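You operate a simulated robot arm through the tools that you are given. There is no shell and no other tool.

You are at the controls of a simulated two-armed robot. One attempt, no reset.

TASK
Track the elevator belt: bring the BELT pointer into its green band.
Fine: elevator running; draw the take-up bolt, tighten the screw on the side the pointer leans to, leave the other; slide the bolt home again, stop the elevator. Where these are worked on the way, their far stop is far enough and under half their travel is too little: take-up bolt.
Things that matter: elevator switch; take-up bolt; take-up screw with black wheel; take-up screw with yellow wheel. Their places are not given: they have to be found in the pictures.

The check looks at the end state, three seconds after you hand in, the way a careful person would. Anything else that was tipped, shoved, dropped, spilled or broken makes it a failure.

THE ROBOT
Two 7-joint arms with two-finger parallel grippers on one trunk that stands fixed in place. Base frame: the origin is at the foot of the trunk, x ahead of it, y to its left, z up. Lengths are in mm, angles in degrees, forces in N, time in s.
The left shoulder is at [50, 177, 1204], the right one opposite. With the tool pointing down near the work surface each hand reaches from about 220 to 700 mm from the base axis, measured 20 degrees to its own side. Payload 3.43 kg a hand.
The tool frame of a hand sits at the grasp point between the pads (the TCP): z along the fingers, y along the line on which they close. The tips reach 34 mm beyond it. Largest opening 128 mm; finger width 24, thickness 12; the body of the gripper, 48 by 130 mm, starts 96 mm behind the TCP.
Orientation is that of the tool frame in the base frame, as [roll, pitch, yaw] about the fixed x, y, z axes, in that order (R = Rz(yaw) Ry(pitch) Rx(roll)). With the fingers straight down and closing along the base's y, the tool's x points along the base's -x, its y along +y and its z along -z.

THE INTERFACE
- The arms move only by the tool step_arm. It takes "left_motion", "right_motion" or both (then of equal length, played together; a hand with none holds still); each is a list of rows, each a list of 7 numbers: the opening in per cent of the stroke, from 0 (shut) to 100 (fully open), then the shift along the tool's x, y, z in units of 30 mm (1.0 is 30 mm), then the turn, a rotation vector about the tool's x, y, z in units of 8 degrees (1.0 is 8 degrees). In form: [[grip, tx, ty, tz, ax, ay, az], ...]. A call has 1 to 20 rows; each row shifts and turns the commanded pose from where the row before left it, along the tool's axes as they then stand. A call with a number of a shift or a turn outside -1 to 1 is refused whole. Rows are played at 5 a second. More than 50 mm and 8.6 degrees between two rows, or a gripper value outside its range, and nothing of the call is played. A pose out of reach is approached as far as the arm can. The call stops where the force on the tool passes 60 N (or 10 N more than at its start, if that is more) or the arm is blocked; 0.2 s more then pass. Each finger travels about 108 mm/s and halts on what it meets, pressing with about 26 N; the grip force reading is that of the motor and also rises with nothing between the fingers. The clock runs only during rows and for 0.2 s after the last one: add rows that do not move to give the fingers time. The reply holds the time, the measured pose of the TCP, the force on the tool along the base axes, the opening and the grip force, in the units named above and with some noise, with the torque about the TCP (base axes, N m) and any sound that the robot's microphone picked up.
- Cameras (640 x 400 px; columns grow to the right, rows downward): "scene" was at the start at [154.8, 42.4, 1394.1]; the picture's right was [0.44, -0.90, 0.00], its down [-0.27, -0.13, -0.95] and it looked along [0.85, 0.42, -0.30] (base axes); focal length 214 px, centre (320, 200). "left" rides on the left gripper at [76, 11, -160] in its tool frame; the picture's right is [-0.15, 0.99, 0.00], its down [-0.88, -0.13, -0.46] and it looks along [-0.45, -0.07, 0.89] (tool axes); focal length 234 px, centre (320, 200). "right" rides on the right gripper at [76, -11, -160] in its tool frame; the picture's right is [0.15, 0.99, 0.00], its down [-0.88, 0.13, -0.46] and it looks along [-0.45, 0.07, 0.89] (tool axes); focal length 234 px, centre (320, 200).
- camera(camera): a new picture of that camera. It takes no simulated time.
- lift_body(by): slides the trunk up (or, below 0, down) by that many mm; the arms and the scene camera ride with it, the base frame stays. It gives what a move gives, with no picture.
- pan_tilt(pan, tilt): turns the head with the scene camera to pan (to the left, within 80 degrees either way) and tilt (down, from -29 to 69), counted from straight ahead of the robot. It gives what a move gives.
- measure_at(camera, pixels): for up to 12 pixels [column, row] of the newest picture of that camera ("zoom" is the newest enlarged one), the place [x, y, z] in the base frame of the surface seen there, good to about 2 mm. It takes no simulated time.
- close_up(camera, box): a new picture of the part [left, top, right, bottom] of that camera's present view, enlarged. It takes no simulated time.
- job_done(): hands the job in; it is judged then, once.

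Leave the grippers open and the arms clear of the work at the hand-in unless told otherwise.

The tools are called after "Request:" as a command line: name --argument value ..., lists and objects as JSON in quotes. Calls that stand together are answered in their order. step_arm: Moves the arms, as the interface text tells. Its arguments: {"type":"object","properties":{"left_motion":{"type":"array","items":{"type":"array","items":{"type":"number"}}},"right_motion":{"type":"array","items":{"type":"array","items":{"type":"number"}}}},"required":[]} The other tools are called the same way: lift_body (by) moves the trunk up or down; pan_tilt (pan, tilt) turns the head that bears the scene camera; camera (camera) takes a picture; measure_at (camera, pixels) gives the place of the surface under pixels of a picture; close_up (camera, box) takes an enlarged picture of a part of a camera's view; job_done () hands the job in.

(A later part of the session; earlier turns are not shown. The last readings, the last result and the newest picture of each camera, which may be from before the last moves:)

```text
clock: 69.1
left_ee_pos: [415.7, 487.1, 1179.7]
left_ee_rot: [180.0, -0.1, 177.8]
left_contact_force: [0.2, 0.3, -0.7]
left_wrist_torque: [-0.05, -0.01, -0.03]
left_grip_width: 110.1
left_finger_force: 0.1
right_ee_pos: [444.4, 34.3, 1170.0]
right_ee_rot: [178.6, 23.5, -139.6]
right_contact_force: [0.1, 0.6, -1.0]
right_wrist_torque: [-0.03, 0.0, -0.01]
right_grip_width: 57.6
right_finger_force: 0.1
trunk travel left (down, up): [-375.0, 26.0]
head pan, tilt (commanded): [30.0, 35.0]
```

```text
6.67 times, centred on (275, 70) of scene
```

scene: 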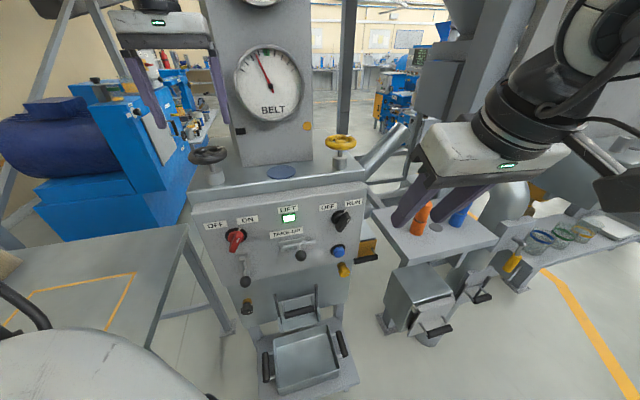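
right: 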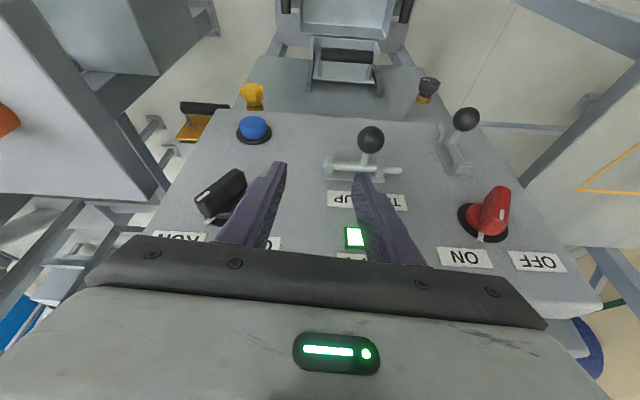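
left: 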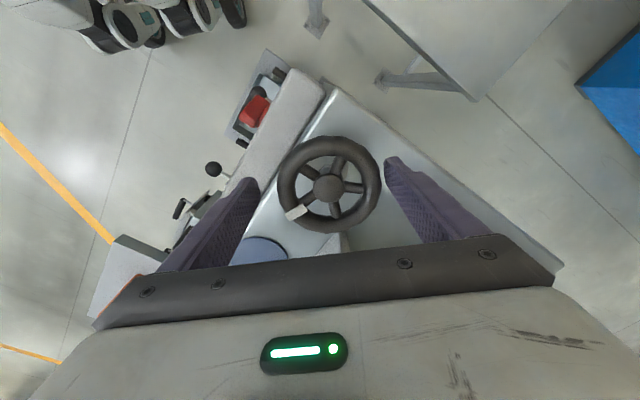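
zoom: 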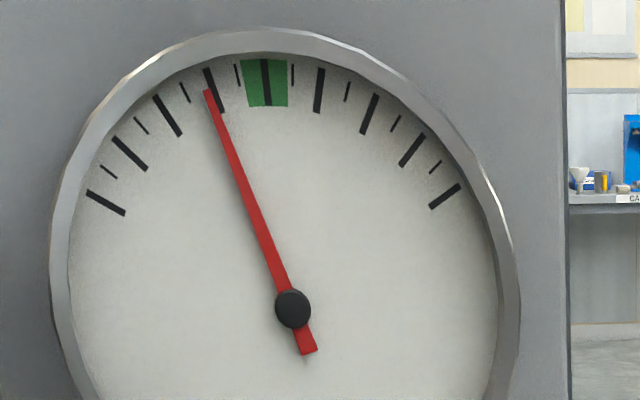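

The wheel holds its turn. I'll re-centre by 7 mm in y, then rotate the open hand counter-clockwise about 100°.

Request:
step_arm --left_motion '[[86, 0.06, 0.22, 0, 0, 0, -0.5], [86, 0, 0, 0, 0, 0, -1], [86, 0, 0, 0, 0, 0, -1], [86, 0, 0, 0, 0, 0, -1], [86, 0, 0, 0, 0, 0, -1], [86, 0, 0, 0, 0, 0, -1], [86, 0, 0, 0, 0, 0, -1], [86, 0, 0, 0, 0, 0, 0]]'

Request:
step_arm --left_motion '[[86, 0, 0, 0, 0, 0, -1], [86, 0, 0, 0, 0, 0, -1], [86, 0, 0, 0, 0, 0, -1], [86, 0, 0, 0, 0, 0, -1], [86, 0, 0, 0, 0, 0, -1], [86, 0, 0, 0, 0, 0, -1], [86, 0, 0, 0, 0, 0, 0]]'

Request:
camera --camera "left"

Request:
camera --camera "scene"

```text
clock: 70.9
left_ee_pos: [413.9, 495.0, 1180.9]
left_ee_rot: [179.9, 0.0, -130.0]
left_contact_force: [-0.7, -0.3, 0.0]
left_wrist_torque: [0.01, 0.01, -0.02]
left_grip_width: 110.1
left_finger_force: 0.1
right_ee_pos: [443.1, 35.2, 1169.9]
right_ee_rot: [178.4, 23.6, -139.6]
right_contact_force: [0.8, -0.4, -0.2]
right_wrist_torque: [0.0, 0.01, -0.02]
right_grip_width: 57.4
right_finger_force: 0.0
trunk travel left (down, up): [-375.0, 26.0]
head pan, tilt (commanded): [30.0, 35.0]
```

```text
clock: 72.5
left_ee_pos: [413.6, 494.7, 1180.8]
left_ee_rot: [179.9, 0.1, -81.9]
left_contact_force: [-0.8, -0.4, -0.8]
left_wrist_torque: [0.0, -0.01, -0.02]
left_grip_width: 110.0
left_finger_force: 0.1
right_ee_pos: [444.8, 33.7, 1169.5]
right_ee_rot: [178.4, 23.6, -139.6]
right_contact_force: [0.4, -0.8, 0.2]
right_wrist_torque: [0.01, 0.0, -0.01]
right_grip_width: 57.5
right_finger_force: 0.0
trunk travel left (down, up): [-375.0, 26.0]
head pan, tilt (commanded): [30.0, 35.0]
```

```text
taken
```

left: 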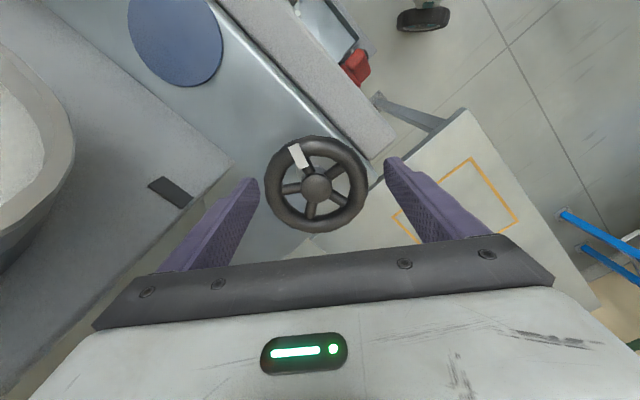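

```text
taken
```

scene: 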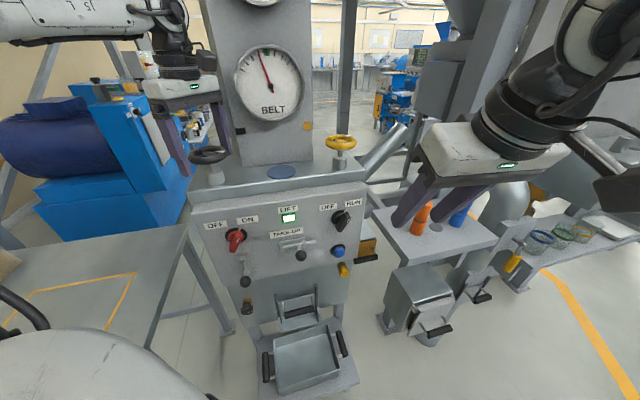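

The hand reached heading 98° and is centred on the wheel. I'll grip again and turn clockwise about 90°.

Request:
step_arm --left_motion '[[70, 0, 0, 0, 0, 0, 0], [50, 0, 0, 0, 0, 0, 0], [40, 0, 0, 0, 0, 0, 0], [40, 0, 0, 0, 0, 0, 0], [40, 0, 0, 0, 0, 0, 0.8], [40, 0, 0, 0, 0, 0, 0.8], [40, 0, 0, 0, 0, 0, 0.8], [40, 0, 0, 0, 0, 0, 0.8], [40, 0, 0, 0, 0, 0, 0.8], [40, 0, 0, 0, 0, 0, 0.8], [40, 0, 0, 0, 0, 0, 0.8], [40, 0, 0, 0, 0, 0, 0.8], [40, 0, 0, 0, 0, 0, 0]]'

Request:
camera --camera "left"

Request:
close_up --camera "scene" --box '[240, 40, 310, 100]'

```text
clock: 75.3
left_ee_pos: [417.4, 494.7, 1180.5]
left_ee_rot: [-179.9, 0.2, -133.4]
left_contact_force: [19.6, 11.0, 12.6]
left_wrist_torque: [-0.58, -0.64, 0.0]
left_grip_width: 83.6
left_finger_force: 45.5
right_ee_pos: [445.9, 34.6, 1168.0]
right_ee_rot: [178.5, 23.6, -139.6]
right_contact_force: [-0.4, 0.3, 0.4]
right_wrist_torque: [-0.03, 0.01, 0.0]
right_grip_width: 57.5
right_finger_force: 0.0
trunk travel left (down, up): [-375.0, 26.0]
head pan, tilt (commanded): [30.0, 35.0]
```

```text
taken
```

left: 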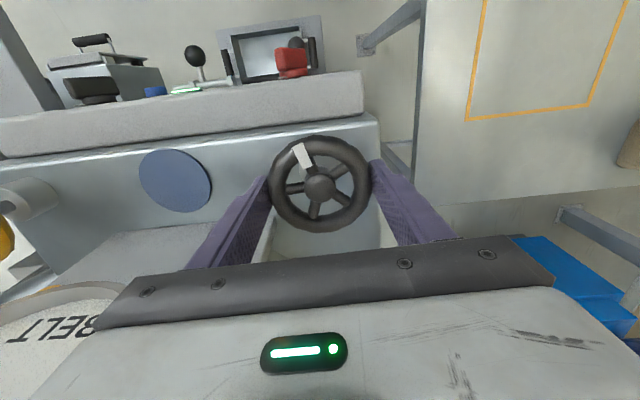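

```text
6.67 times, centred on (275, 70) of scene
```

zoom: 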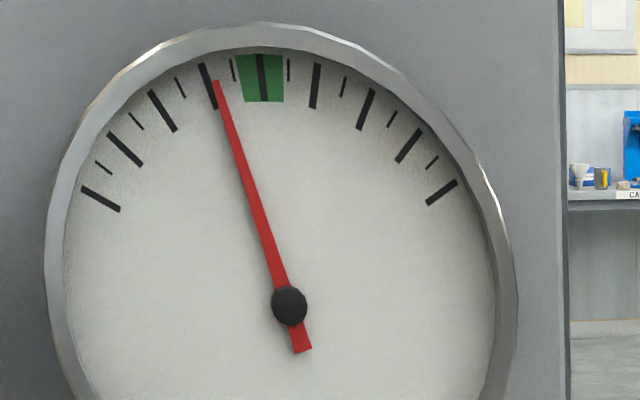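

The pointer is at about −0.8 tick now. I'll wait a second to see whether it is still settling.

Request:
step_arm --left_motion '[[40, 0, 0, 0, 0, 0, 0], [40, 0, 0, 0, 0, 0, 0], [40, 0, 0, 0, 0, 0, 0], [40, 0, 0, 0, 0, 0, 0], [40, 0, 0, 0, 0, 0, 0], [40, 0, 0, 0, 0, 0, 0]]'

Request:
close_up --camera "scene" --box '[240, 40, 310, 100]'

```text
clock: 76.7
left_ee_pos: [417.6, 495.3, 1179.8]
left_ee_rot: [180.0, 0.1, -133.3]
left_contact_force: [19.1, 11.7, 14.8]
left_wrist_torque: [-0.04, -0.5, 0.01]
left_grip_width: 83.4
left_finger_force: 45.0
right_ee_pos: [445.9, 35.1, 1168.1]
right_ee_rot: [178.5, 23.5, -139.7]
right_contact_force: [0.3, -0.1, 0.2]
right_wrist_torque: [0.01, 0.02, 0.02]
right_grip_width: 57.7
right_finger_force: 0.0
trunk travel left (down, up): [-375.0, 26.0]
head pan, tilt (commanded): [30.0, 35.0]
```

```text
6.67 times, centred on (275, 70) of scene
```

zoom: 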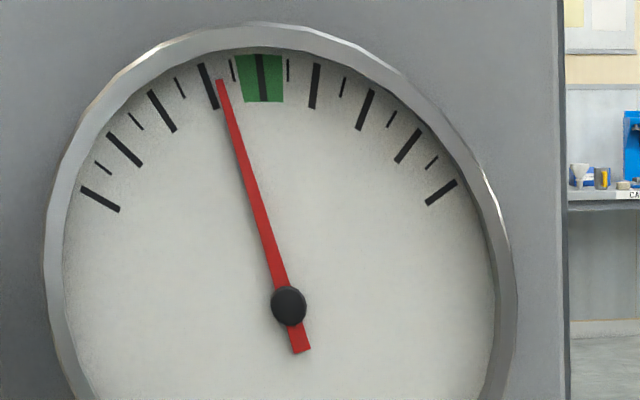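

The pointer lags and has settled at about −0.73. I'll continue clockwise another 40° while the wrist has range, then wait.

Request:
step_arm --left_motion '[[40, 0, 0, 0, 0, 0, 0.8], [40, 0, 0, 0, 0, 0, 0.8], [40, 0, 0, 0, 0, 0, 0.8], [40, 0, 0, 0, 0, 0, 0.8], [40, 0, 0, 0, 0, 0, 0.8], [40, 0, 0, 0, 0, 0, 0.8], [40, 0, 0, 0, 0, 0, 0], [40, 0, 0, 0, 0, 0, 0], [40, 0, 0, 0, 0, 0, 0], [40, 0, 0, 0, 0, 0, 0], [40, 0, 0, 0, 0, 0, 0]]'

Request:
close_up --camera "scene" --box '[240, 40, 310, 100]'

Request:
camera --camera "left"

```text
clock: 79.1
left_ee_pos: [417.4, 494.9, 1180.8]
left_ee_rot: [179.8, 0.2, -171.7]
left_contact_force: [20.2, 8.5, 20.7]
left_wrist_torque: [-0.32, 0.02, -0.03]
left_grip_width: 83.6
left_finger_force: 45.4
right_ee_pos: [445.2, 35.2, 1168.0]
right_ee_rot: [178.4, 23.5, -139.7]
right_contact_force: [0.0, 0.8, -0.2]
right_wrist_torque: [-0.03, 0.04, 0.01]
right_grip_width: 57.8
right_finger_force: 0.1
trunk travel left (down, up): [-375.0, 26.0]
head pan, tilt (commanded): [30.0, 35.0]
```

```text
6.67 times, centred on (275, 70) of scene
```

zoom: 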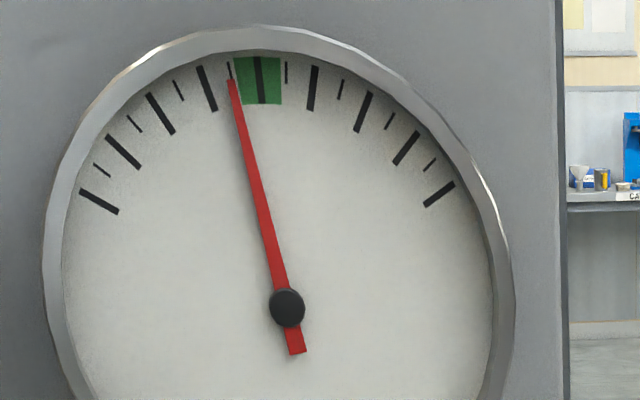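

```text
taken
```

left: 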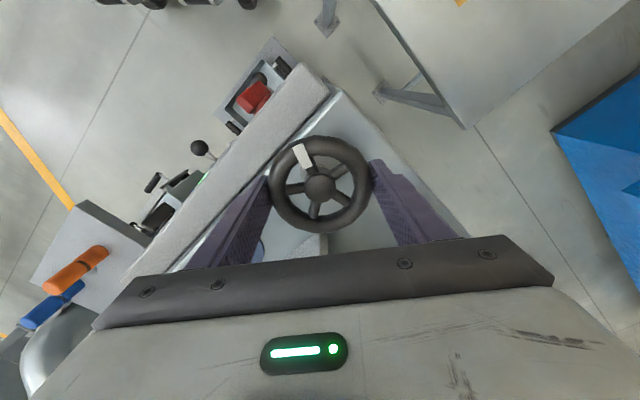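

The pointer is at about −0.45, just left of the green edge, so roughly 60° more is needed. I'll release, rotate back counter-clockwise 80°, and grip again.

Request:
step_arm --left_motion '[[86, 0, 0, 0, 0, 0, 0], [86, 0, 0, 0, 0, 0, 0], [86, 0, 0, 0, 0, 0, -1], [86, 0, 0, 0, 0, 0, -1], [86, 0, 0, 0, 0, 0, -1], [86, 0, 0, 0, 0, 0, -1], [86, 0, 0, 0, 0, 0, -1], [86, 0, 0, 0, 0, 0, -1], [86, 0, 0, 0, 0, 0, -1], [86, 0, 0, 0, 0, 0, -1], [86, 0, 0, 0, 0, 0, -1], [86, 0, 0, 0, 0, 0, -1], [86, 0, 0, 0, 0, 0, 0]]'

Request:
camera --camera "left"

Request:
close_up --camera "scene" --box '[240, 40, 310, 100]'

```text
clock: 81.9
left_ee_pos: [414.3, 495.3, 1179.8]
left_ee_rot: [179.9, 0.1, -91.6]
left_contact_force: [1.2, -0.3, 1.0]
left_wrist_torque: [0.03, 0.02, 0.0]
left_grip_width: 110.3
left_finger_force: 0.2
right_ee_pos: [443.3, 34.4, 1169.5]
right_ee_rot: [178.5, 23.6, -139.6]
right_contact_force: [0.0, -1.2, -0.7]
right_wrist_torque: [0.01, 0.01, 0.02]
right_grip_width: 57.9
right_finger_force: 0.1
trunk travel left (down, up): [-375.0, 26.0]
head pan, tilt (commanded): [30.0, 35.0]
```

```text
taken
```

left: 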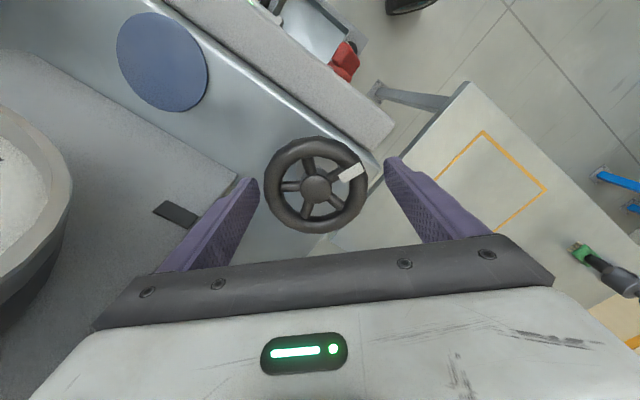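

```text
6.67 times, centred on (275, 70) of scene
```

zoom: 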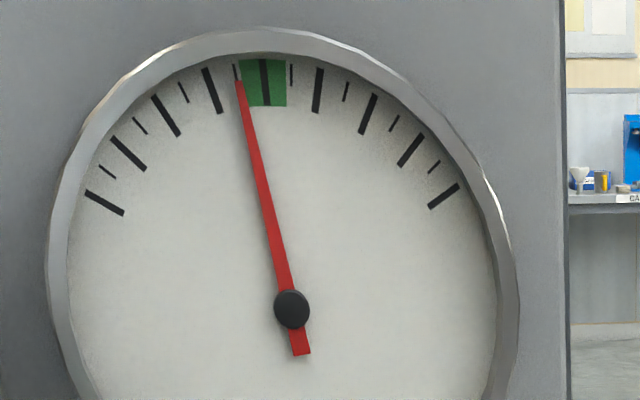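

The pointer has settled at about −0.42. I'll grip and turn clockwise about 48°, then wait.

Request:
step_arm --left_motion '[[70, 0, 0, 0, 0, 0, 0], [50, 0, 0, 0, 0, 0, 0], [40, 0, 0, 0, 0, 0, 0], [40, 0, 0, 0, 0, 0, 0], [40, 0, 0, 0, 0, 0, 0.8], [40, 0, 0, 0, 0, 0, 0.8], [40, 0, 0, 0, 0, 0, 0.8], [40, 0, 0, 0, 0, 0, 0.8], [40, 0, 0, 0, 0, 0, 0.8], [40, 0, 0, 0, 0, 0, 0.8], [40, 0, 0, 0, 0, 0, 0.8], [40, 0, 0, 0, 0, 0, 0], [40, 0, 0, 0, 0, 0, 0], [40, 0, 0, 0, 0, 0, 0], [40, 0, 0, 0, 0, 0, 0], [40, 0, 0, 0, 0, 0, 0], [40, 0, 0, 0, 0, 0, 0], [40, 0, 0, 0, 0, 0, 0], [40, 0, 0, 0, 0, 0, 0]]'

Request:
close_up --camera "scene" --box '[240, 40, 310, 100]'

Request:
camera --camera "left"

```text
clock: 85.9
left_ee_pos: [416.9, 493.2, 1180.0]
left_ee_rot: [180.0, 0.2, -136.5]
left_contact_force: [20.1, 9.1, 19.6]
left_wrist_torque: [0.36, -0.18, -0.03]
left_grip_width: 82.9
left_finger_force: 45.1
right_ee_pos: [445.4, 33.9, 1168.8]
right_ee_rot: [178.4, 23.5, -139.7]
right_contact_force: [-0.2, -0.6, 0.6]
right_wrist_torque: [-0.01, 0.01, -0.06]
right_grip_width: 57.8
right_finger_force: 0.1
trunk travel left (down, up): [-375.0, 26.0]
head pan, tilt (commanded): [30.0, 35.0]
```

```text
6.67 times, centred on (275, 70) of scene
```

zoom: 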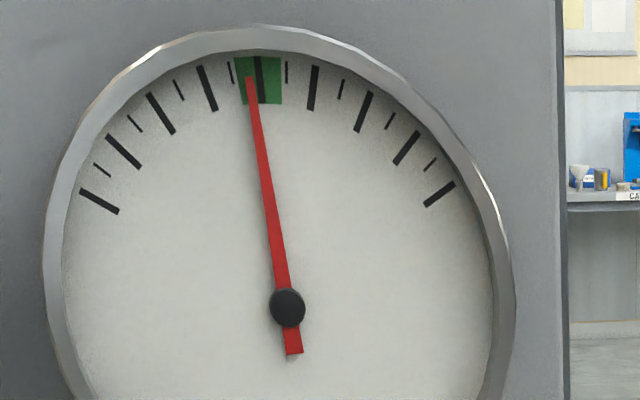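

```text
taken
```

left: 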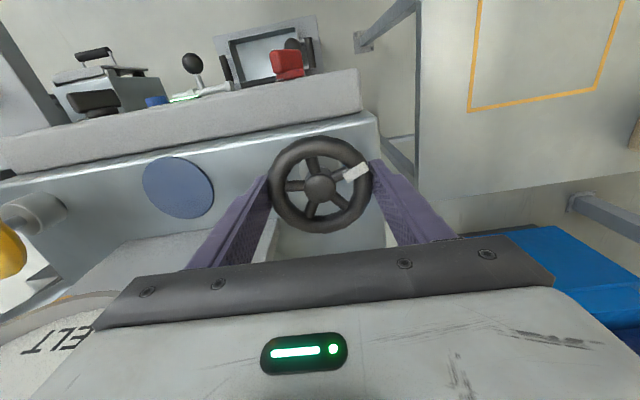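

The pointer is inside the green band at about −0.18. I'll add about 20° more to centre it, then wait for it to settle.

Request:
step_arm --left_motion '[[40, 0, 0, 0, 0, 0, 0.8], [40, 0, 0, 0, 0, 0, 0.8], [40, 0, 0, 0, 0, 0, 0.8], [40, 0, 0, 0, 0, 0, 0], [40, 0, 0, 0, 0, 0, 0], [40, 0, 0, 0, 0, 0, 0], [40, 0, 0, 0, 0, 0, 0], [40, 0, 0, 0, 0, 0, 0], [40, 0, 0, 0, 0, 0, 0], [40, 0, 0, 0, 0, 0, 0], [40, 0, 0, 0, 0, 0, 0], [40, 0, 0, 0, 0, 0, 0], [40, 0, 0, 0, 0, 0, 0]]'

Request:
close_up --camera "scene" --box '[240, 40, 310, 100]'

```text
clock: 88.7
left_ee_pos: [417.5, 495.3, 1179.5]
left_ee_rot: [-179.9, 0.1, -155.7]
left_contact_force: [19.3, 9.9, 13.5]
left_wrist_torque: [0.1, -0.47, 0.0]
left_grip_width: 82.7
left_finger_force: 45.4
right_ee_pos: [445.2, 34.5, 1169.2]
right_ee_rot: [178.6, 23.5, -139.8]
right_contact_force: [0.4, -0.6, 0.5]
right_wrist_torque: [-0.01, 0.0, 0.01]
right_grip_width: 57.5
right_finger_force: 0.1
trunk travel left (down, up): [-375.0, 26.0]
head pan, tilt (commanded): [30.0, 35.0]
```

```text
6.67 times, centred on (275, 70) of scene
```

zoom: 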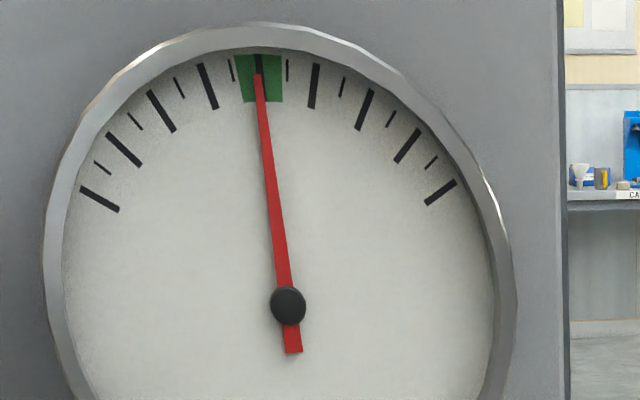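

The pointer is centred on the green band. I'll release the wheel, wait, then rise straight up.

Request:
step_arm --left_motion '[[60, 0, 0, 0, 0, 0, 0], [86, 0, 0, 0, 0, 0, 0], [86, 0, 0, 0, 0, 0, 0], [86, 0, 0, -0.75, 0, 0, 0], [86, 0, 0, -0.75, 0, 0, 0], [86, 0, 0, -0.75, 0, 0, 0], [86, 0, 0, -0.75, 0, 0, 0], [86, 0, 0, 0, 0, 0, -0.87], [86, 0, 0, 0, 0, 0, -0.87], [86, 0, 0, 0, 0, 0, -0.87], [86, 0, 0, 0, 0, 0, 0]]'

Request:
close_up --camera "scene" --box '[240, 40, 310, 100]'

Request:
camera --camera "left"

```text
clock: 91.1
left_ee_pos: [415.1, 494.3, 1269.4]
left_ee_rot: [179.7, 0.0, -134.8]
left_contact_force: [1.5, 0.3, 0.2]
left_wrist_torque: [-0.01, 0.04, 0.03]
left_grip_width: 110.0
left_finger_force: 0.1
right_ee_pos: [444.5, 33.9, 1169.9]
right_ee_rot: [178.4, 23.5, -139.7]
right_contact_force: [-0.8, 0.2, 0.7]
right_wrist_torque: [-0.03, 0.0, 0.0]
right_grip_width: 57.6
right_finger_force: 0.0
trunk travel left (down, up): [-375.0, 26.0]
head pan, tilt (commanded): [30.0, 35.0]
```

```text
6.67 times, centred on (275, 70) of scene
```

zoom: 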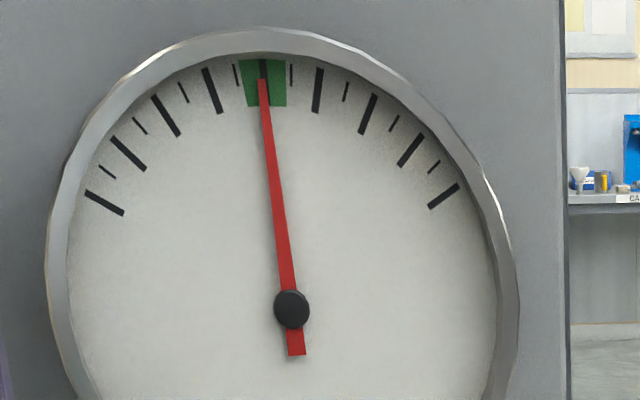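

```text
taken
```

left: 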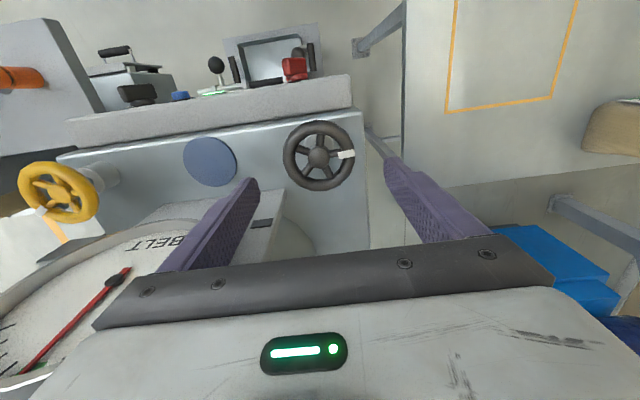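

The pointer stays centred after release. Now I'll go back to the bolt: move right and back to above the front of the panel, pitch 20°, and descend to the standoff.

Request:
step_arm --left_motion '[[86, 0.669, -0.746, 0, 0, 0, 0], [70, 0.669, -0.746, 0, 0, 0, 0], [50, 0.669, -0.746, 0, 0, 0, 0], [50, 0.669, -0.746, 0, 0, 0, 0], [50, 0.669, -0.746, 0, 0, 0, 0], [50, 0.669, -0.746, 0, 0, 0, 0], [50, 0.669, -0.746, 0, 0, 0, 0], [50, 0.669, -0.746, 0, 0, 0, 0], [50, 0, 0, 0, 0, -0.83, 0], [50, 0, 0, 0, 0, -0.83, 0], [50, 0, 0, 0, 0, -0.83, 0], [50, 0, 0, 0, 0, 0, 0]]'

Request:
step_arm --left_motion '[[50, 0.304, 0, 0.837, 0, 0, 0], [50, 0.304, 0, 0.837, 0, 0, 0], [50, 0.304, 0, 0.837, 0, 0, 0], [50, 0.304, 0, 0.837, 0, 0, 0], [50, 0.304, 0, 0.837, 0, 0, 0], [50, 0.304, 0, 0.837, 0, 0, 0], [50, 0.304, 0, 0.837, 0, 0, 0], [50, 0.304, 0, 0.837, 0, 0, 0], [50, 0.304, 0, 0.837, 0, 0, 0], [50, 0.304, 0, 0.837, 0, 0, 0], [50, 0, 0, 0, 0, 0, 0]]'

Request:
camera --camera "left"

Request:
close_up --camera "left" --box '[256, 130, 384, 210]'

```text
clock: 93.7
left_ee_pos: [428.4, 254.9, 1269.2]
left_ee_rot: [179.9, 19.9, -134.9]
left_contact_force: [-0.2, -0.1, 0.4]
left_wrist_torque: [-0.01, 0.01, -0.01]
left_grip_width: 63.9
left_finger_force: 0.1
right_ee_pos: [443.9, 34.6, 1170.2]
right_ee_rot: [178.4, 23.5, -139.6]
right_contact_force: [-0.6, -0.8, 0.4]
right_wrist_torque: [-0.02, -0.02, 0.02]
right_grip_width: 57.6
right_finger_force: 0.1
trunk travel left (down, up): [-375.0, 26.0]
head pan, tilt (commanded): [30.0, 35.0]
```

```text
clock: 96.1
left_ee_pos: [428.1, 258.1, 1006.6]
left_ee_rot: [179.9, 19.9, -134.9]
left_contact_force: [-0.5, 0.7, 0.5]
left_wrist_torque: [0.0, 0.01, 0.02]
left_grip_width: 64.0
left_finger_force: 0.0
right_ee_pos: [443.4, 33.7, 1169.5]
right_ee_rot: [178.5, 23.6, -139.7]
right_contact_force: [-0.3, 0.5, 0.6]
right_wrist_torque: [-0.03, 0.03, 0.01]
right_grip_width: 57.4
right_finger_force: 0.2
trunk travel left (down, up): [-375.0, 26.0]
head pan, tilt (commanded): [30.0, 35.0]
```

```text
taken
```

left: 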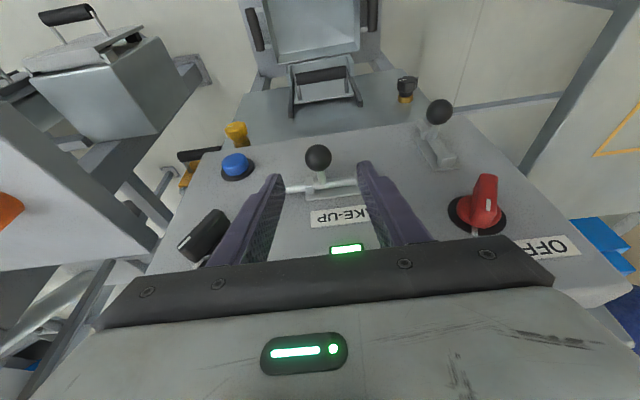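

```text
5.00 times, centred on (320, 170) of left
```

zoom: 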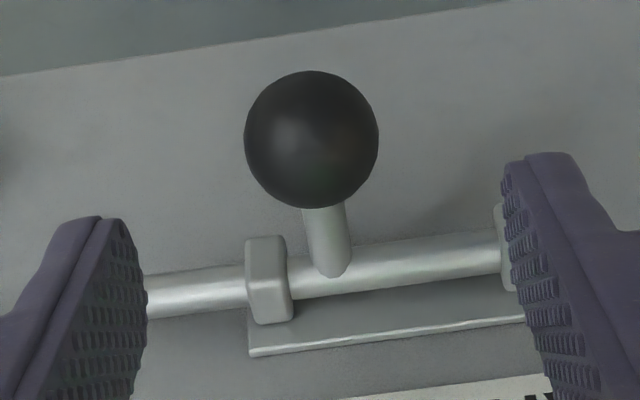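

The ball is at (318,157), drawn to the right with s≈122. I'll advance 85 mm to straddle it.

Request:
step_arm --left_motion '[[50, 0, -0.02, 0.71, 0, 0, 0], [50, 0, -0.02, 0.71, 0, 0, 0], [50, 0, -0.02, 0.71, 0, 0, 0], [50, 0, -0.02, 0.71, 0, 0, 0], [50, 0, 0, 0, 0, 0, 0]]'

Request:
close_up --camera "left" --box '[240, 120, 400, 220]'

```text
clock: 97.3
left_ee_pos: [449.6, 273.9, 923.3]
left_ee_rot: [179.9, 19.9, -134.9]
left_contact_force: [-0.1, -0.1, -0.2]
left_wrist_torque: [-0.03, -0.03, 0.0]
left_grip_width: 63.8
left_finger_force: 0.0
right_ee_pos: [443.4, 35.6, 1169.8]
right_ee_rot: [178.5, 23.6, -139.5]
right_contact_force: [0.3, 0.0, -0.1]
right_wrist_torque: [-0.02, 0.02, 0.0]
right_grip_width: 57.5
right_finger_force: 0.2
trunk travel left (down, up): [-375.0, 26.0]
head pan, tilt (commanded): [30.0, 35.0]
```

```text
4.00 times, centred on (320, 170) of left
```

zoom: 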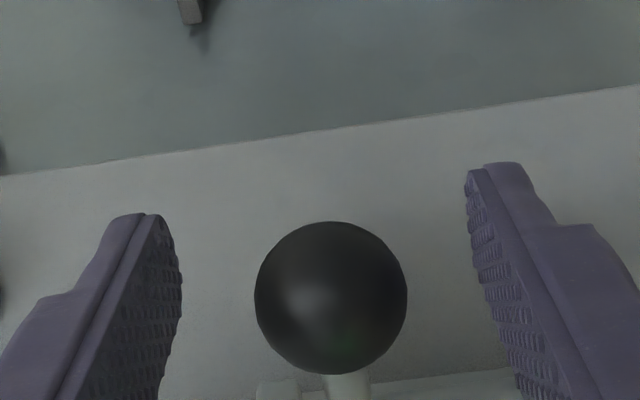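

The ball is centred between the fingers. I'll close and slide it left towards home.

Request:
step_arm --left_motion '[[35, 0, 0, 0, 0, 0, 0], [20, 0, 0, 0, 0, 0, 0], [15, 0, 0, 0, 0, 0, 0], [15, 0, 0, 0, 0, 0, 0], [15, 0, 0.25, 0, 0, 0, 0], [15, 0, 0.25, 0, 0, 0, 0], [15, 0, 0.25, 0, 0, 0, 0], [15, 0, 0.25, 0, 0, 0, 0], [15, 0, 0, 0, 0, 0, 0]]'

Request:
close_up --camera "left" --box '[240, 120, 400, 220]'

```text
clock: 99.3
left_ee_pos: [427.5, 294.7, 922.4]
left_ee_rot: [179.9, 19.7, -134.8]
left_contact_force: [-1.6, -2.4, -12.1]
left_wrist_torque: [-0.38, 0.36, -0.01]
left_grip_width: 28.9
left_finger_force: 45.3
right_ee_pos: [444.8, 35.4, 1168.7]
right_ee_rot: [178.5, 23.5, -139.7]
right_contact_force: [0.4, 0.5, -1.1]
right_wrist_torque: [-0.01, 0.03, 0.01]
right_grip_width: 57.6
right_finger_force: 0.1
trunk travel left (down, up): [-375.0, 26.0]
head pan, tilt (commanded): [30.0, 35.0]
```

```text
4.00 times, centred on (320, 170) of left
```

zoom: 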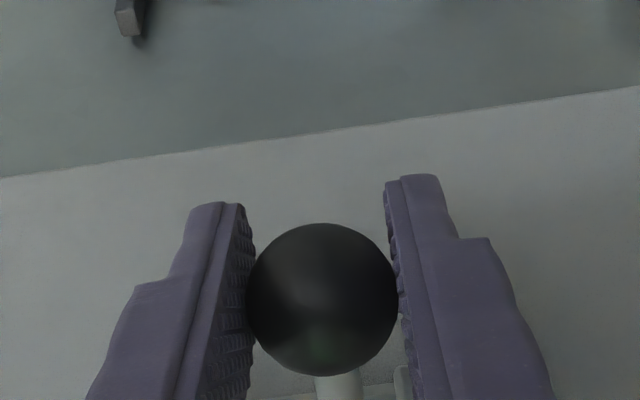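

The bolt is at s≈94. I'll continue in small steps to the home stop.

Request:
step_arm --left_motion '[[15, 0, 0.12, 0, 0, 0, 0], [15, 0, 0.12, 0, 0, 0, 0], [15, 0, 0.12, 0, 0, 0, 0], [15, 0, 0, 0, 0, 0, 0]]'

Request:
close_up --camera "left" --box '[240, 120, 400, 220]'

```text
clock: 100.3
left_ee_pos: [425.4, 297.0, 922.6]
left_ee_rot: [-179.5, 19.5, -135.2]
left_contact_force: [23.4, -29.0, -29.7]
left_wrist_torque: [0.61, -0.47, -0.33]
left_grip_width: 29.0
left_finger_force: 45.0
right_ee_pos: [447.8, 32.7, 1167.9]
right_ee_rot: [178.3, 23.5, -139.7]
right_contact_force: [0.9, -0.3, 0.2]
right_wrist_torque: [0.05, -0.02, 0.01]
right_grip_width: 57.6
right_finger_force: 0.0
trunk travel left (down, up): [-375.0, 26.0]
head pan, tilt (commanded): [30.0, 35.0]
```

```text
4.00 times, centred on (320, 170) of left
```

zoom: 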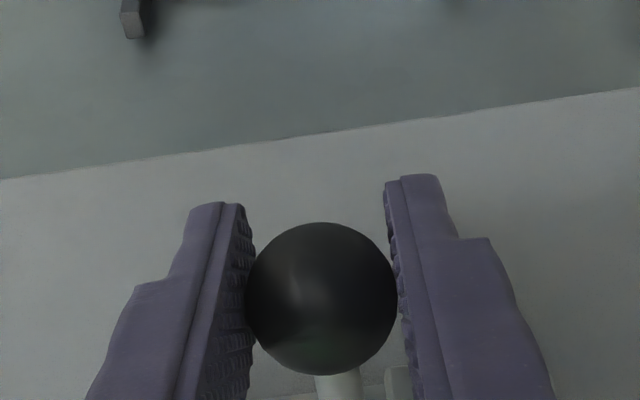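

The bolt is home at s≈90.8, its original place, with about 37 N against the stop. I'll ease the command by 6 mm, keeping a slight push to the left, then open and retreat.

Request:
step_arm --left_motion '[[15, 0, -0.1, 0, 0, 0, 0], [15, 0, -0.1, 0, 0, 0, 0], [50, 0, 0, 0, 0, 0, 0], [50, 0, 0, 0, 0, 0, 0], [50, 0, 0, 0, 0, 0, 0]]'

Request:
close_up --camera "left" --box '[240, 120, 400, 220]'

```text
clock: 101.5
left_ee_pos: [424.4, 297.8, 924.0]
left_ee_rot: [179.8, 19.9, -134.8]
left_contact_force: [-0.2, -0.9, -0.7]
left_wrist_torque: [-0.05, -0.02, -0.01]
left_grip_width: 64.0
left_finger_force: 0.1
right_ee_pos: [445.5, 35.0, 1169.1]
right_ee_rot: [178.5, 23.5, -139.7]
right_contact_force: [0.0, -0.1, -0.3]
right_wrist_torque: [0.03, 0.0, -0.02]
right_grip_width: 57.7
right_finger_force: 0.0
trunk travel left (down, up): [-375.0, 26.0]
head pan, tilt (commanded): [30.0, 35.0]
```

```text
4.00 times, centred on (320, 170) of left
```

zoom: 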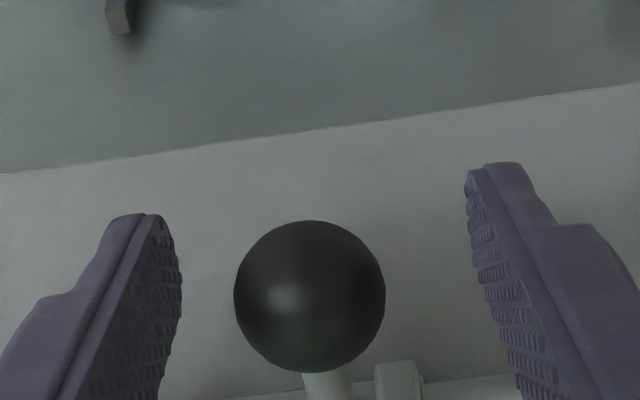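

The bolt is home. I'll retreat the left hand along its fingers, straighten it, and take it up and to the left to a parking spot.

Request:
step_arm --left_motion '[[50, 0, 0, -0.8, 0, 0, 0], [50, 0, 0, -0.8, 0, 0, 0], [50, 0, 0, -0.8, 0, 0, 0], [50, 0, 0, -0.8, 0, 0, 0], [50, 0, 0, 0, 0, 0.83, 0], [50, 0, 0, 0, 0, 0.83, 0], [50, 0, 0, 0, 0, 0.83, 0], [50, 0.064, 0.455, -0.905, 0, 0, 0], [50, 0.064, 0.455, -0.905, 0, 0, 0], [50, 0.064, 0.455, -0.905, 0, 0, 0], [50, 0.064, 0.455, -0.905, 0, 0, 0], [50, 0.064, 0.455, -0.905, 0, 0, 0], [50, 0.064, 0.455, -0.905, 0, 0, 0], [50, 0.064, 0.455, -0.905, 0, 0, 0], [50, 0.064, 0.455, -0.905, 0, 0, 0], [50, 0.064, 0.455, -0.905, 0, 0, 0], [50, 0.064, 0.455, -0.905, 0, 0, 0], [50, 0.064, 0.455, -0.905, 0, 0, 0], [50, 0.064, 0.455, -0.905, 0, 0, 0], [50, 0, 0, 0, 0, 0, 0]]'

Request:
camera --camera "scene"

Request:
close_up --camera "scene" --box '[190, 180, 370, 292]'

Request:
close_up --camera "scene" --box '[200, 0, 340, 140]'

```text
clock: 105.7
left_ee_pos: [271.4, 376.7, 1341.9]
left_ee_rot: [179.8, -0.1, -134.8]
left_contact_force: [-0.6, 0.7, -0.3]
left_wrist_torque: [0.01, 0.01, 0.03]
left_grip_width: 63.7
left_finger_force: 0.0
right_ee_pos: [443.6, 34.2, 1169.0]
right_ee_rot: [178.6, 23.5, -139.6]
right_contact_force: [1.4, -0.5, 0.2]
right_wrist_torque: [-0.01, 0.0, -0.02]
right_grip_width: 57.6
right_finger_force: 0.1
trunk travel left (down, up): [-375.0, 26.0]
head pan, tilt (commanded): [30.0, 35.0]
```

```text
taken
```

scene: 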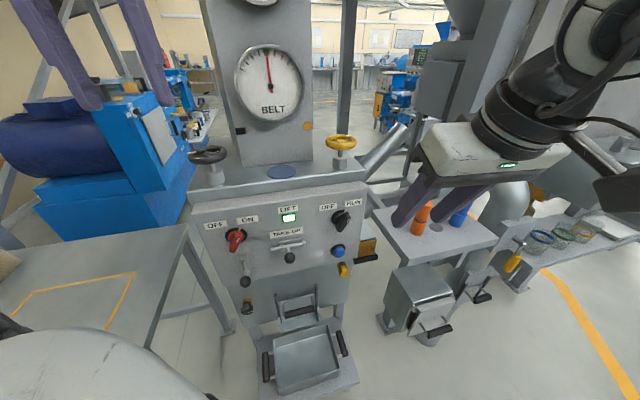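

```text
3.56 times, centred on (280, 236) of scene
```

zoom: 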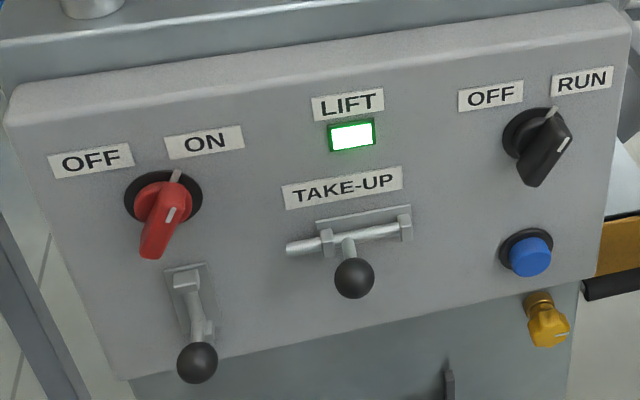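

```text
2.86 times, centred on (270, 70) of scene
```

zoom: 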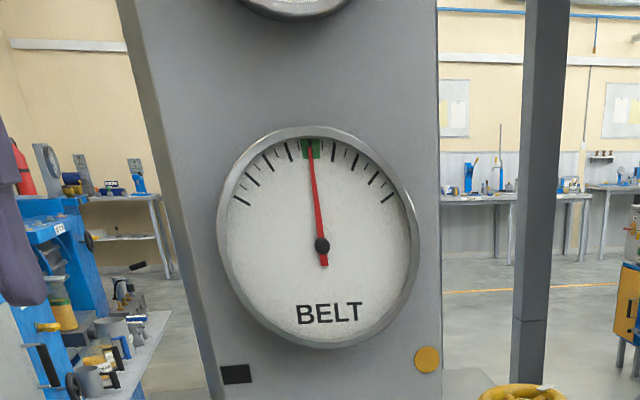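

The bolt is home as at the start, the BELT pointer is centred in the green band, and the lamp is still lit. The last step is stopping the elevator. I'll bring the right hand up to the square pose facing the panel, high up for now, then lower the trunk straight down in front of the switch as before.

Request:
step_arm --right_motion '[[50, -0.513, 0.158, -0.042, -0.04, -0.92, -0.048], [50, -0.514, 0.158, 0.024, -0.04, -0.92, -0.048], [50, -0.507, 0.158, 0.09, -0.04, -0.92, -0.048], [50, -0.491, 0.158, 0.155, -0.04, -0.92, -0.048], [50, -0.467, 0.158, 0.216, -0.04, -0.92, -0.048], [50, -0.436, 0.158, 0.274, -0.04, -0.92, -0.048], [50, -0.397, 0.158, 0.328, -0.04, -0.92, -0.048], [50, -0.351, 0.158, 0.376, -0.04, -0.92, -0.048], [50, -0.3, 0.158, 0.418, -0.04, -0.92, -0.048], [50, 0, 0, 0, 0, 0, 0]]'

Request:
camera --camera "scene"

```text
clock: 107.9
left_ee_pos: [273.1, 375.4, 1341.4]
left_ee_rot: [179.8, -0.1, -134.7]
left_contact_force: [-0.4, 0.8, 0.8]
left_wrist_torque: [-0.02, -0.01, -0.04]
left_grip_width: 63.8
left_finger_force: 0.1
right_ee_pos: [503.7, 142.7, 1234.5]
right_ee_rot: [176.1, 86.1, -139.0]
right_contact_force: [0.3, -0.4, -0.5]
right_wrist_torque: [-0.01, 0.03, -0.02]
right_grip_width: 64.0
right_finger_force: 0.0
right hand out of reach, approached as far as the arm can: row 9
trunk travel left (down, up): [-375.0, 26.0]
head pan, tilt (commanded): [30.0, 35.0]
```

```text
taken
```

scene: 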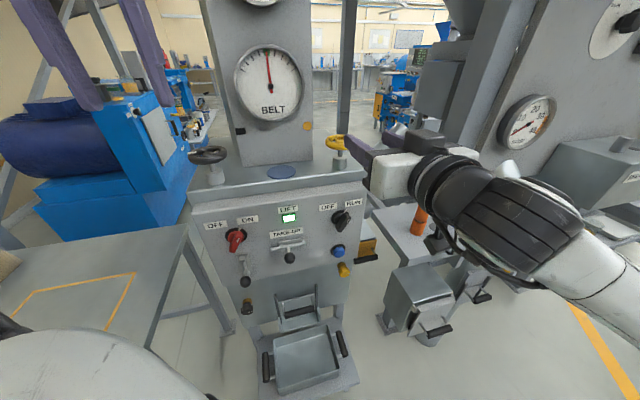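

The right hand is square to the panel at s≈255 and z≈1234. Before lowering the trunk 250 mm, I'll check that the forearm's path is clear of the orange cylinder's table.

Request:
measure_at --camera "scene" --pixels '[[440, 180], [480, 210], [520, 240], [560, 235], [600, 280], [630, 270], [590, 220], [470, 150], [420, 220], [400, 165], [520, 275], [635, 300]]'

Request:
pan_tilt --pan 0 --tilt 40

Request:
camera --camera "scene"

```text
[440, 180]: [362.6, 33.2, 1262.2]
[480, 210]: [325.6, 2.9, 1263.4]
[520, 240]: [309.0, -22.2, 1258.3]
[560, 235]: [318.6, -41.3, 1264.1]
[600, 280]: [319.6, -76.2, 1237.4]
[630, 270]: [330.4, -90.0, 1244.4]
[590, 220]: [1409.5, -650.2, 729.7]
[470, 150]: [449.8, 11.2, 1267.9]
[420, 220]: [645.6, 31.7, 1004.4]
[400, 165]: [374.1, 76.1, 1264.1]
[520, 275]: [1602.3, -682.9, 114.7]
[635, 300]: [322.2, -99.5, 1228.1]
```

```text
clock: 108.8
left_ee_pos: [271.4, 374.7, 1341.9]
left_ee_rot: [179.9, -0.1, -134.8]
left_contact_force: [0.1, 0.8, 0.8]
left_wrist_torque: [-0.01, -0.03, -0.01]
left_grip_width: 64.1
left_finger_force: 0.1
right_ee_pos: [504.7, 143.0, 1234.2]
right_ee_rot: [175.6, 86.0, -139.5]
right_contact_force: [0.4, 0.6, 0.1]
right_wrist_torque: [0.05, -0.04, -0.02]
right_grip_width: 64.1
right_finger_force: 0.1
trunk travel left (down, up): [-375.0, 26.0]
head pan, tilt (commanded): [0.0, 40.0]
```

```text
taken
```

scene: 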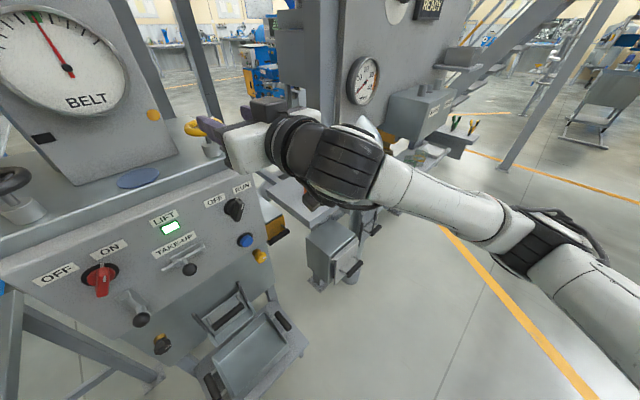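

The forearm runs at x≈320–450, well clear of the cylinder at x≈649. I'll lower the trunk by 250 mm.

Request:
lift_body --by -250

Request:
camera --camera "right"

Request:
pan_tilt --pan 30 --tilt 20

Request:
camera --camera "scene"

```text
clock: 111.4
left_ee_pos: [272.4, 375.0, 1092.1]
left_ee_rot: [179.9, 0.0, -134.7]
left_contact_force: [-0.4, 0.4, 0.0]
left_wrist_torque: [-0.01, 0.0, -0.03]
left_grip_width: 63.9
left_finger_force: 0.1
right_ee_pos: [504.4, 142.5, 984.7]
right_ee_rot: [175.4, 86.1, -139.7]
right_contact_force: [-0.3, 0.2, 0.2]
right_wrist_torque: [-0.01, 0.0, -0.01]
right_grip_width: 63.9
right_finger_force: 0.1
trunk travel left (down, up): [-125.0, 276.0]
head pan, tilt (commanded): [0.0, 40.0]
```

```text
taken
```

right: 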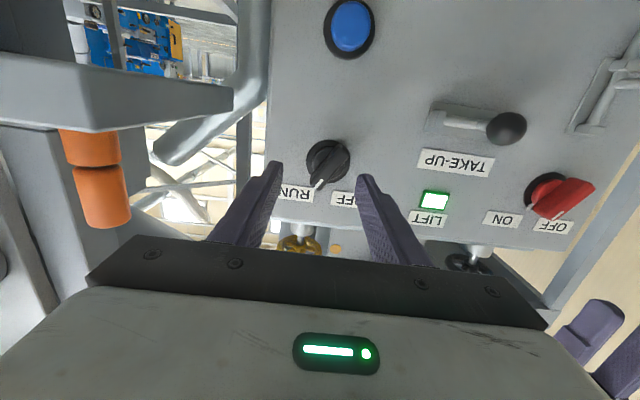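

```text
clock: 112.4
left_ee_pos: [271.0, 375.8, 1091.5]
left_ee_rot: [179.9, -0.1, -134.8]
left_contact_force: [-0.2, -0.6, 1.3]
left_wrist_torque: [-0.02, -0.02, -0.01]
left_grip_width: 63.9
left_finger_force: 0.1
right_ee_pos: [504.4, 143.2, 982.9]
right_ee_rot: [175.4, 86.1, -139.7]
right_contact_force: [-0.2, -1.1, -0.5]
right_wrist_torque: [0.0, -0.01, -0.01]
right_grip_width: 64.0
right_finger_force: 0.0
trunk travel left (down, up): [-125.0, 276.0]
head pan, tilt (commanded): [30.0, 20.0]
```

```text
taken
```

scene: 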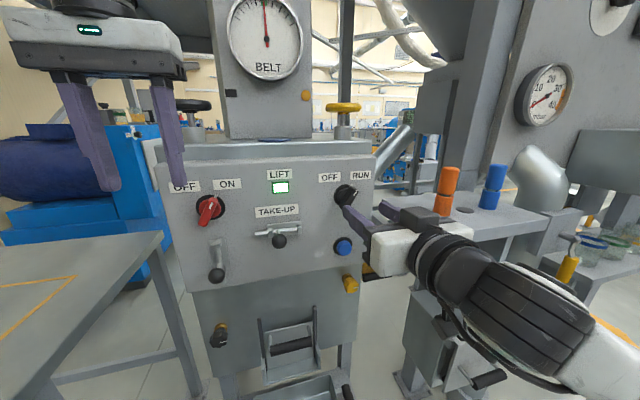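

The hand is in front of the switch at s≈255, z≈983. The bar's mark points to RUN. I'll shift 8 mm left and 5 mm up, and roll +33° to match the bar.

Request:
step_arm --right_motion '[[50, -0.16, 0.28, 0, 0, 0, 0], [50, 0, 0, 0, 0, 0, 0.84], [50, 0, 0, 0, 0, 0, 0.84], [50, 0, 0, 0, 0, 0, 0.84], [50, 0, 0, 0, 0, 0, 0.84], [50, 0, 0, 0, 0, 0, 0.84], [50, 0, 0, 0, 0, 0, 0]]'

Request:
close_up --camera "right" --box '[260, 105, 380, 225]'

```text
clock: 114.0
left_ee_pos: [272.2, 374.7, 1091.8]
left_ee_rot: [179.8, -0.1, -134.9]
left_contact_force: [0.1, 0.1, -0.3]
left_wrist_torque: [-0.01, 0.02, -0.02]
left_grip_width: 64.0
left_finger_force: 0.1
right_ee_pos: [499.1, 148.2, 988.6]
right_ee_rot: [97.1, 55.7, 140.7]
right_contact_force: [-0.4, -0.6, 0.5]
right_wrist_torque: [0.01, 0.04, 0.01]
right_grip_width: 64.1
right_finger_force: 0.0
trunk travel left (down, up): [-125.0, 276.0]
head pan, tilt (commanded): [30.0, 20.0]
```

```text
3.33 times, centred on (320, 165) of right
```

zoom: 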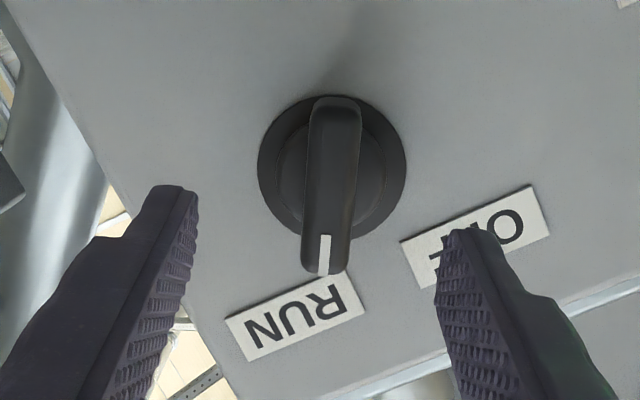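

The bar is vertical in the picture and centred between the fingers. I'll advance 56 mm and close on it.

Request:
step_arm --right_motion '[[50, 0, 0, 0.62, 0, 0, 0], [50, 0, 0, 0.62, 0, 0, 0], [50, 0, 0, 0.62, 0, 0, 0], [50, 0, 0, 0, 0, 0, 0]]'

Request:
close_up --camera "right" --box '[240, 100, 400, 260]'

```text
clock: 115.0
left_ee_pos: [271.6, 374.8, 1092.4]
left_ee_rot: [179.9, -0.2, -134.8]
left_contact_force: [-0.6, -1.0, 0.0]
left_wrist_torque: [-0.04, -0.01, 0.01]
left_grip_width: 64.0
left_finger_force: 0.0
right_ee_pos: [545.2, 181.6, 983.4]
right_ee_rot: [97.2, 55.8, 141.1]
right_contact_force: [0.3, 0.5, 0.1]
right_wrist_torque: [0.0, -0.01, 0.0]
right_grip_width: 64.0
right_finger_force: 0.0
right hand out of reach, approached as far as the arm can: row 2
trunk travel left (down, up): [-125.0, 276.0]
head pan, tilt (commanded): [30.0, 20.0]
```

```text
2.50 times, centred on (320, 180) of right
```

zoom: 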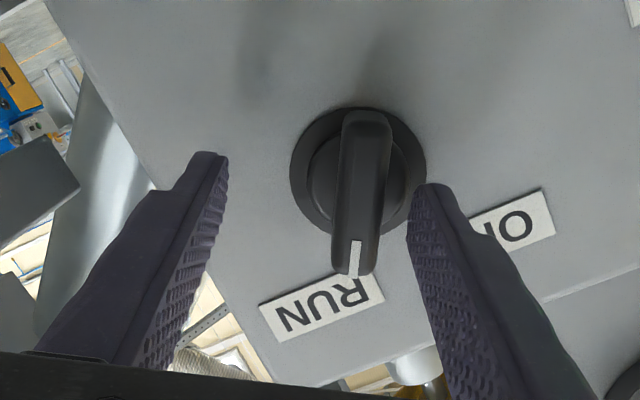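

I ended 10 mm too far right (s≈257). I'll shift back left 10 mm before closing.

Request:
step_arm --right_motion '[[50, 0.085, 0.145, 0, 0, 0, 0], [50, 0.085, 0.145, 0, 0, 0, 0], [50, 0, 0, 0, 0, 0, 0]]'

Request:
close_up --camera "right" --box '[240, 100, 400, 260]'

```text
clock: 115.8
left_ee_pos: [272.0, 375.4, 1091.8]
left_ee_rot: [179.9, -0.1, -134.9]
left_contact_force: [-0.1, 0.3, -0.2]
left_wrist_torque: [0.0, 0.01, 0.04]
left_grip_width: 63.8
left_finger_force: 0.1
right_ee_pos: [543.8, 181.2, 982.6]
right_ee_rot: [97.2, 56.0, 141.0]
right_contact_force: [-0.7, -0.1, 0.2]
right_wrist_torque: [-0.02, -0.03, -0.02]
right_grip_width: 64.0
right_finger_force: 0.0
right hand out of reach, approached as far as the arm can: row 1, 2
trunk travel left (down, up): [-125.0, 276.0]
head pan, tilt (commanded): [30.0, 20.0]
```

```text
2.50 times, centred on (320, 180) of right
```

zoom: 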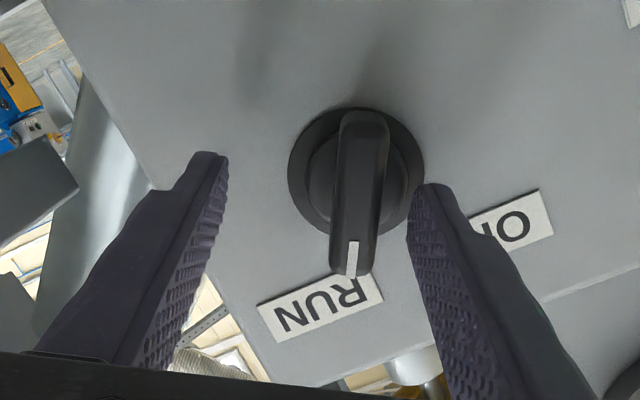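

The arm is at a limit with this roll in this posture. I'll back off 36 mm, roll back to neutral, and shift left there.

Request:
step_arm --right_motion '[[70, 0, 0, -0.6, 0, 0, 0], [70, 0, 0, -0.6, 0, 0, 0], [70, 0, 0, 0, 0, 0, -0.84], [70, 0, 0, 0, 0, 0, -0.84], [70, 0, 0, 0, 0, 0, -0.84], [70, 0, 0, 0, 0, 0, -0.84], [70, 0, 0, 0, 0, 0, -0.84], [70, 0, 0.16, 0, 0, 0, 0], [70, 0, 0.16, 0, 0, 0, 0], [70, 0, 0, 0, 0, 0, 0]]'

Request:
pan_tilt --pan -5 --tilt 20

Request:
camera --camera "scene"

```text
clock: 118.0
left_ee_pos: [271.0, 375.3, 1092.9]
left_ee_rot: [179.9, 0.0, -134.8]
left_contact_force: [0.8, 0.8, -0.3]
left_wrist_torque: [-0.03, -0.01, 0.02]
left_grip_width: 64.0
left_finger_force: 0.0
right_ee_pos: [514.9, 159.5, 984.8]
right_ee_rot: [175.5, 85.9, -139.5]
right_contact_force: [0.5, 0.3, -0.1]
right_wrist_torque: [0.0, 0.01, 0.06]
right_grip_width: 89.4
right_finger_force: 0.0
right hand out of reach, approached as far as the arm can: row 9
trunk travel left (down, up): [-125.0, 276.0]
head pan, tilt (commanded): [30.0, 20.0]
```

```text
clock: 119.0
left_ee_pos: [271.4, 374.5, 1092.6]
left_ee_rot: [179.8, 0.0, -134.7]
left_contact_force: [0.4, -0.2, 1.0]
left_wrist_torque: [-0.01, -0.01, 0.0]
left_grip_width: 64.1
left_finger_force: 0.0
right_ee_pos: [515.1, 157.4, 985.5]
right_ee_rot: [175.5, 85.9, -139.6]
right_contact_force: [0.5, 0.4, 0.0]
right_wrist_torque: [-0.01, 0.01, -0.01]
right_grip_width: 89.7
right_finger_force: 0.0
trunk travel left (down, up): [-125.0, 276.0]
head pan, tilt (commanded): [-5.0, 20.0]
```

```text
taken
```

scene: 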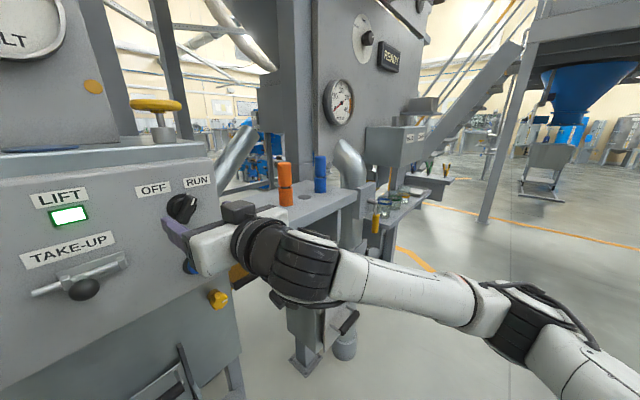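

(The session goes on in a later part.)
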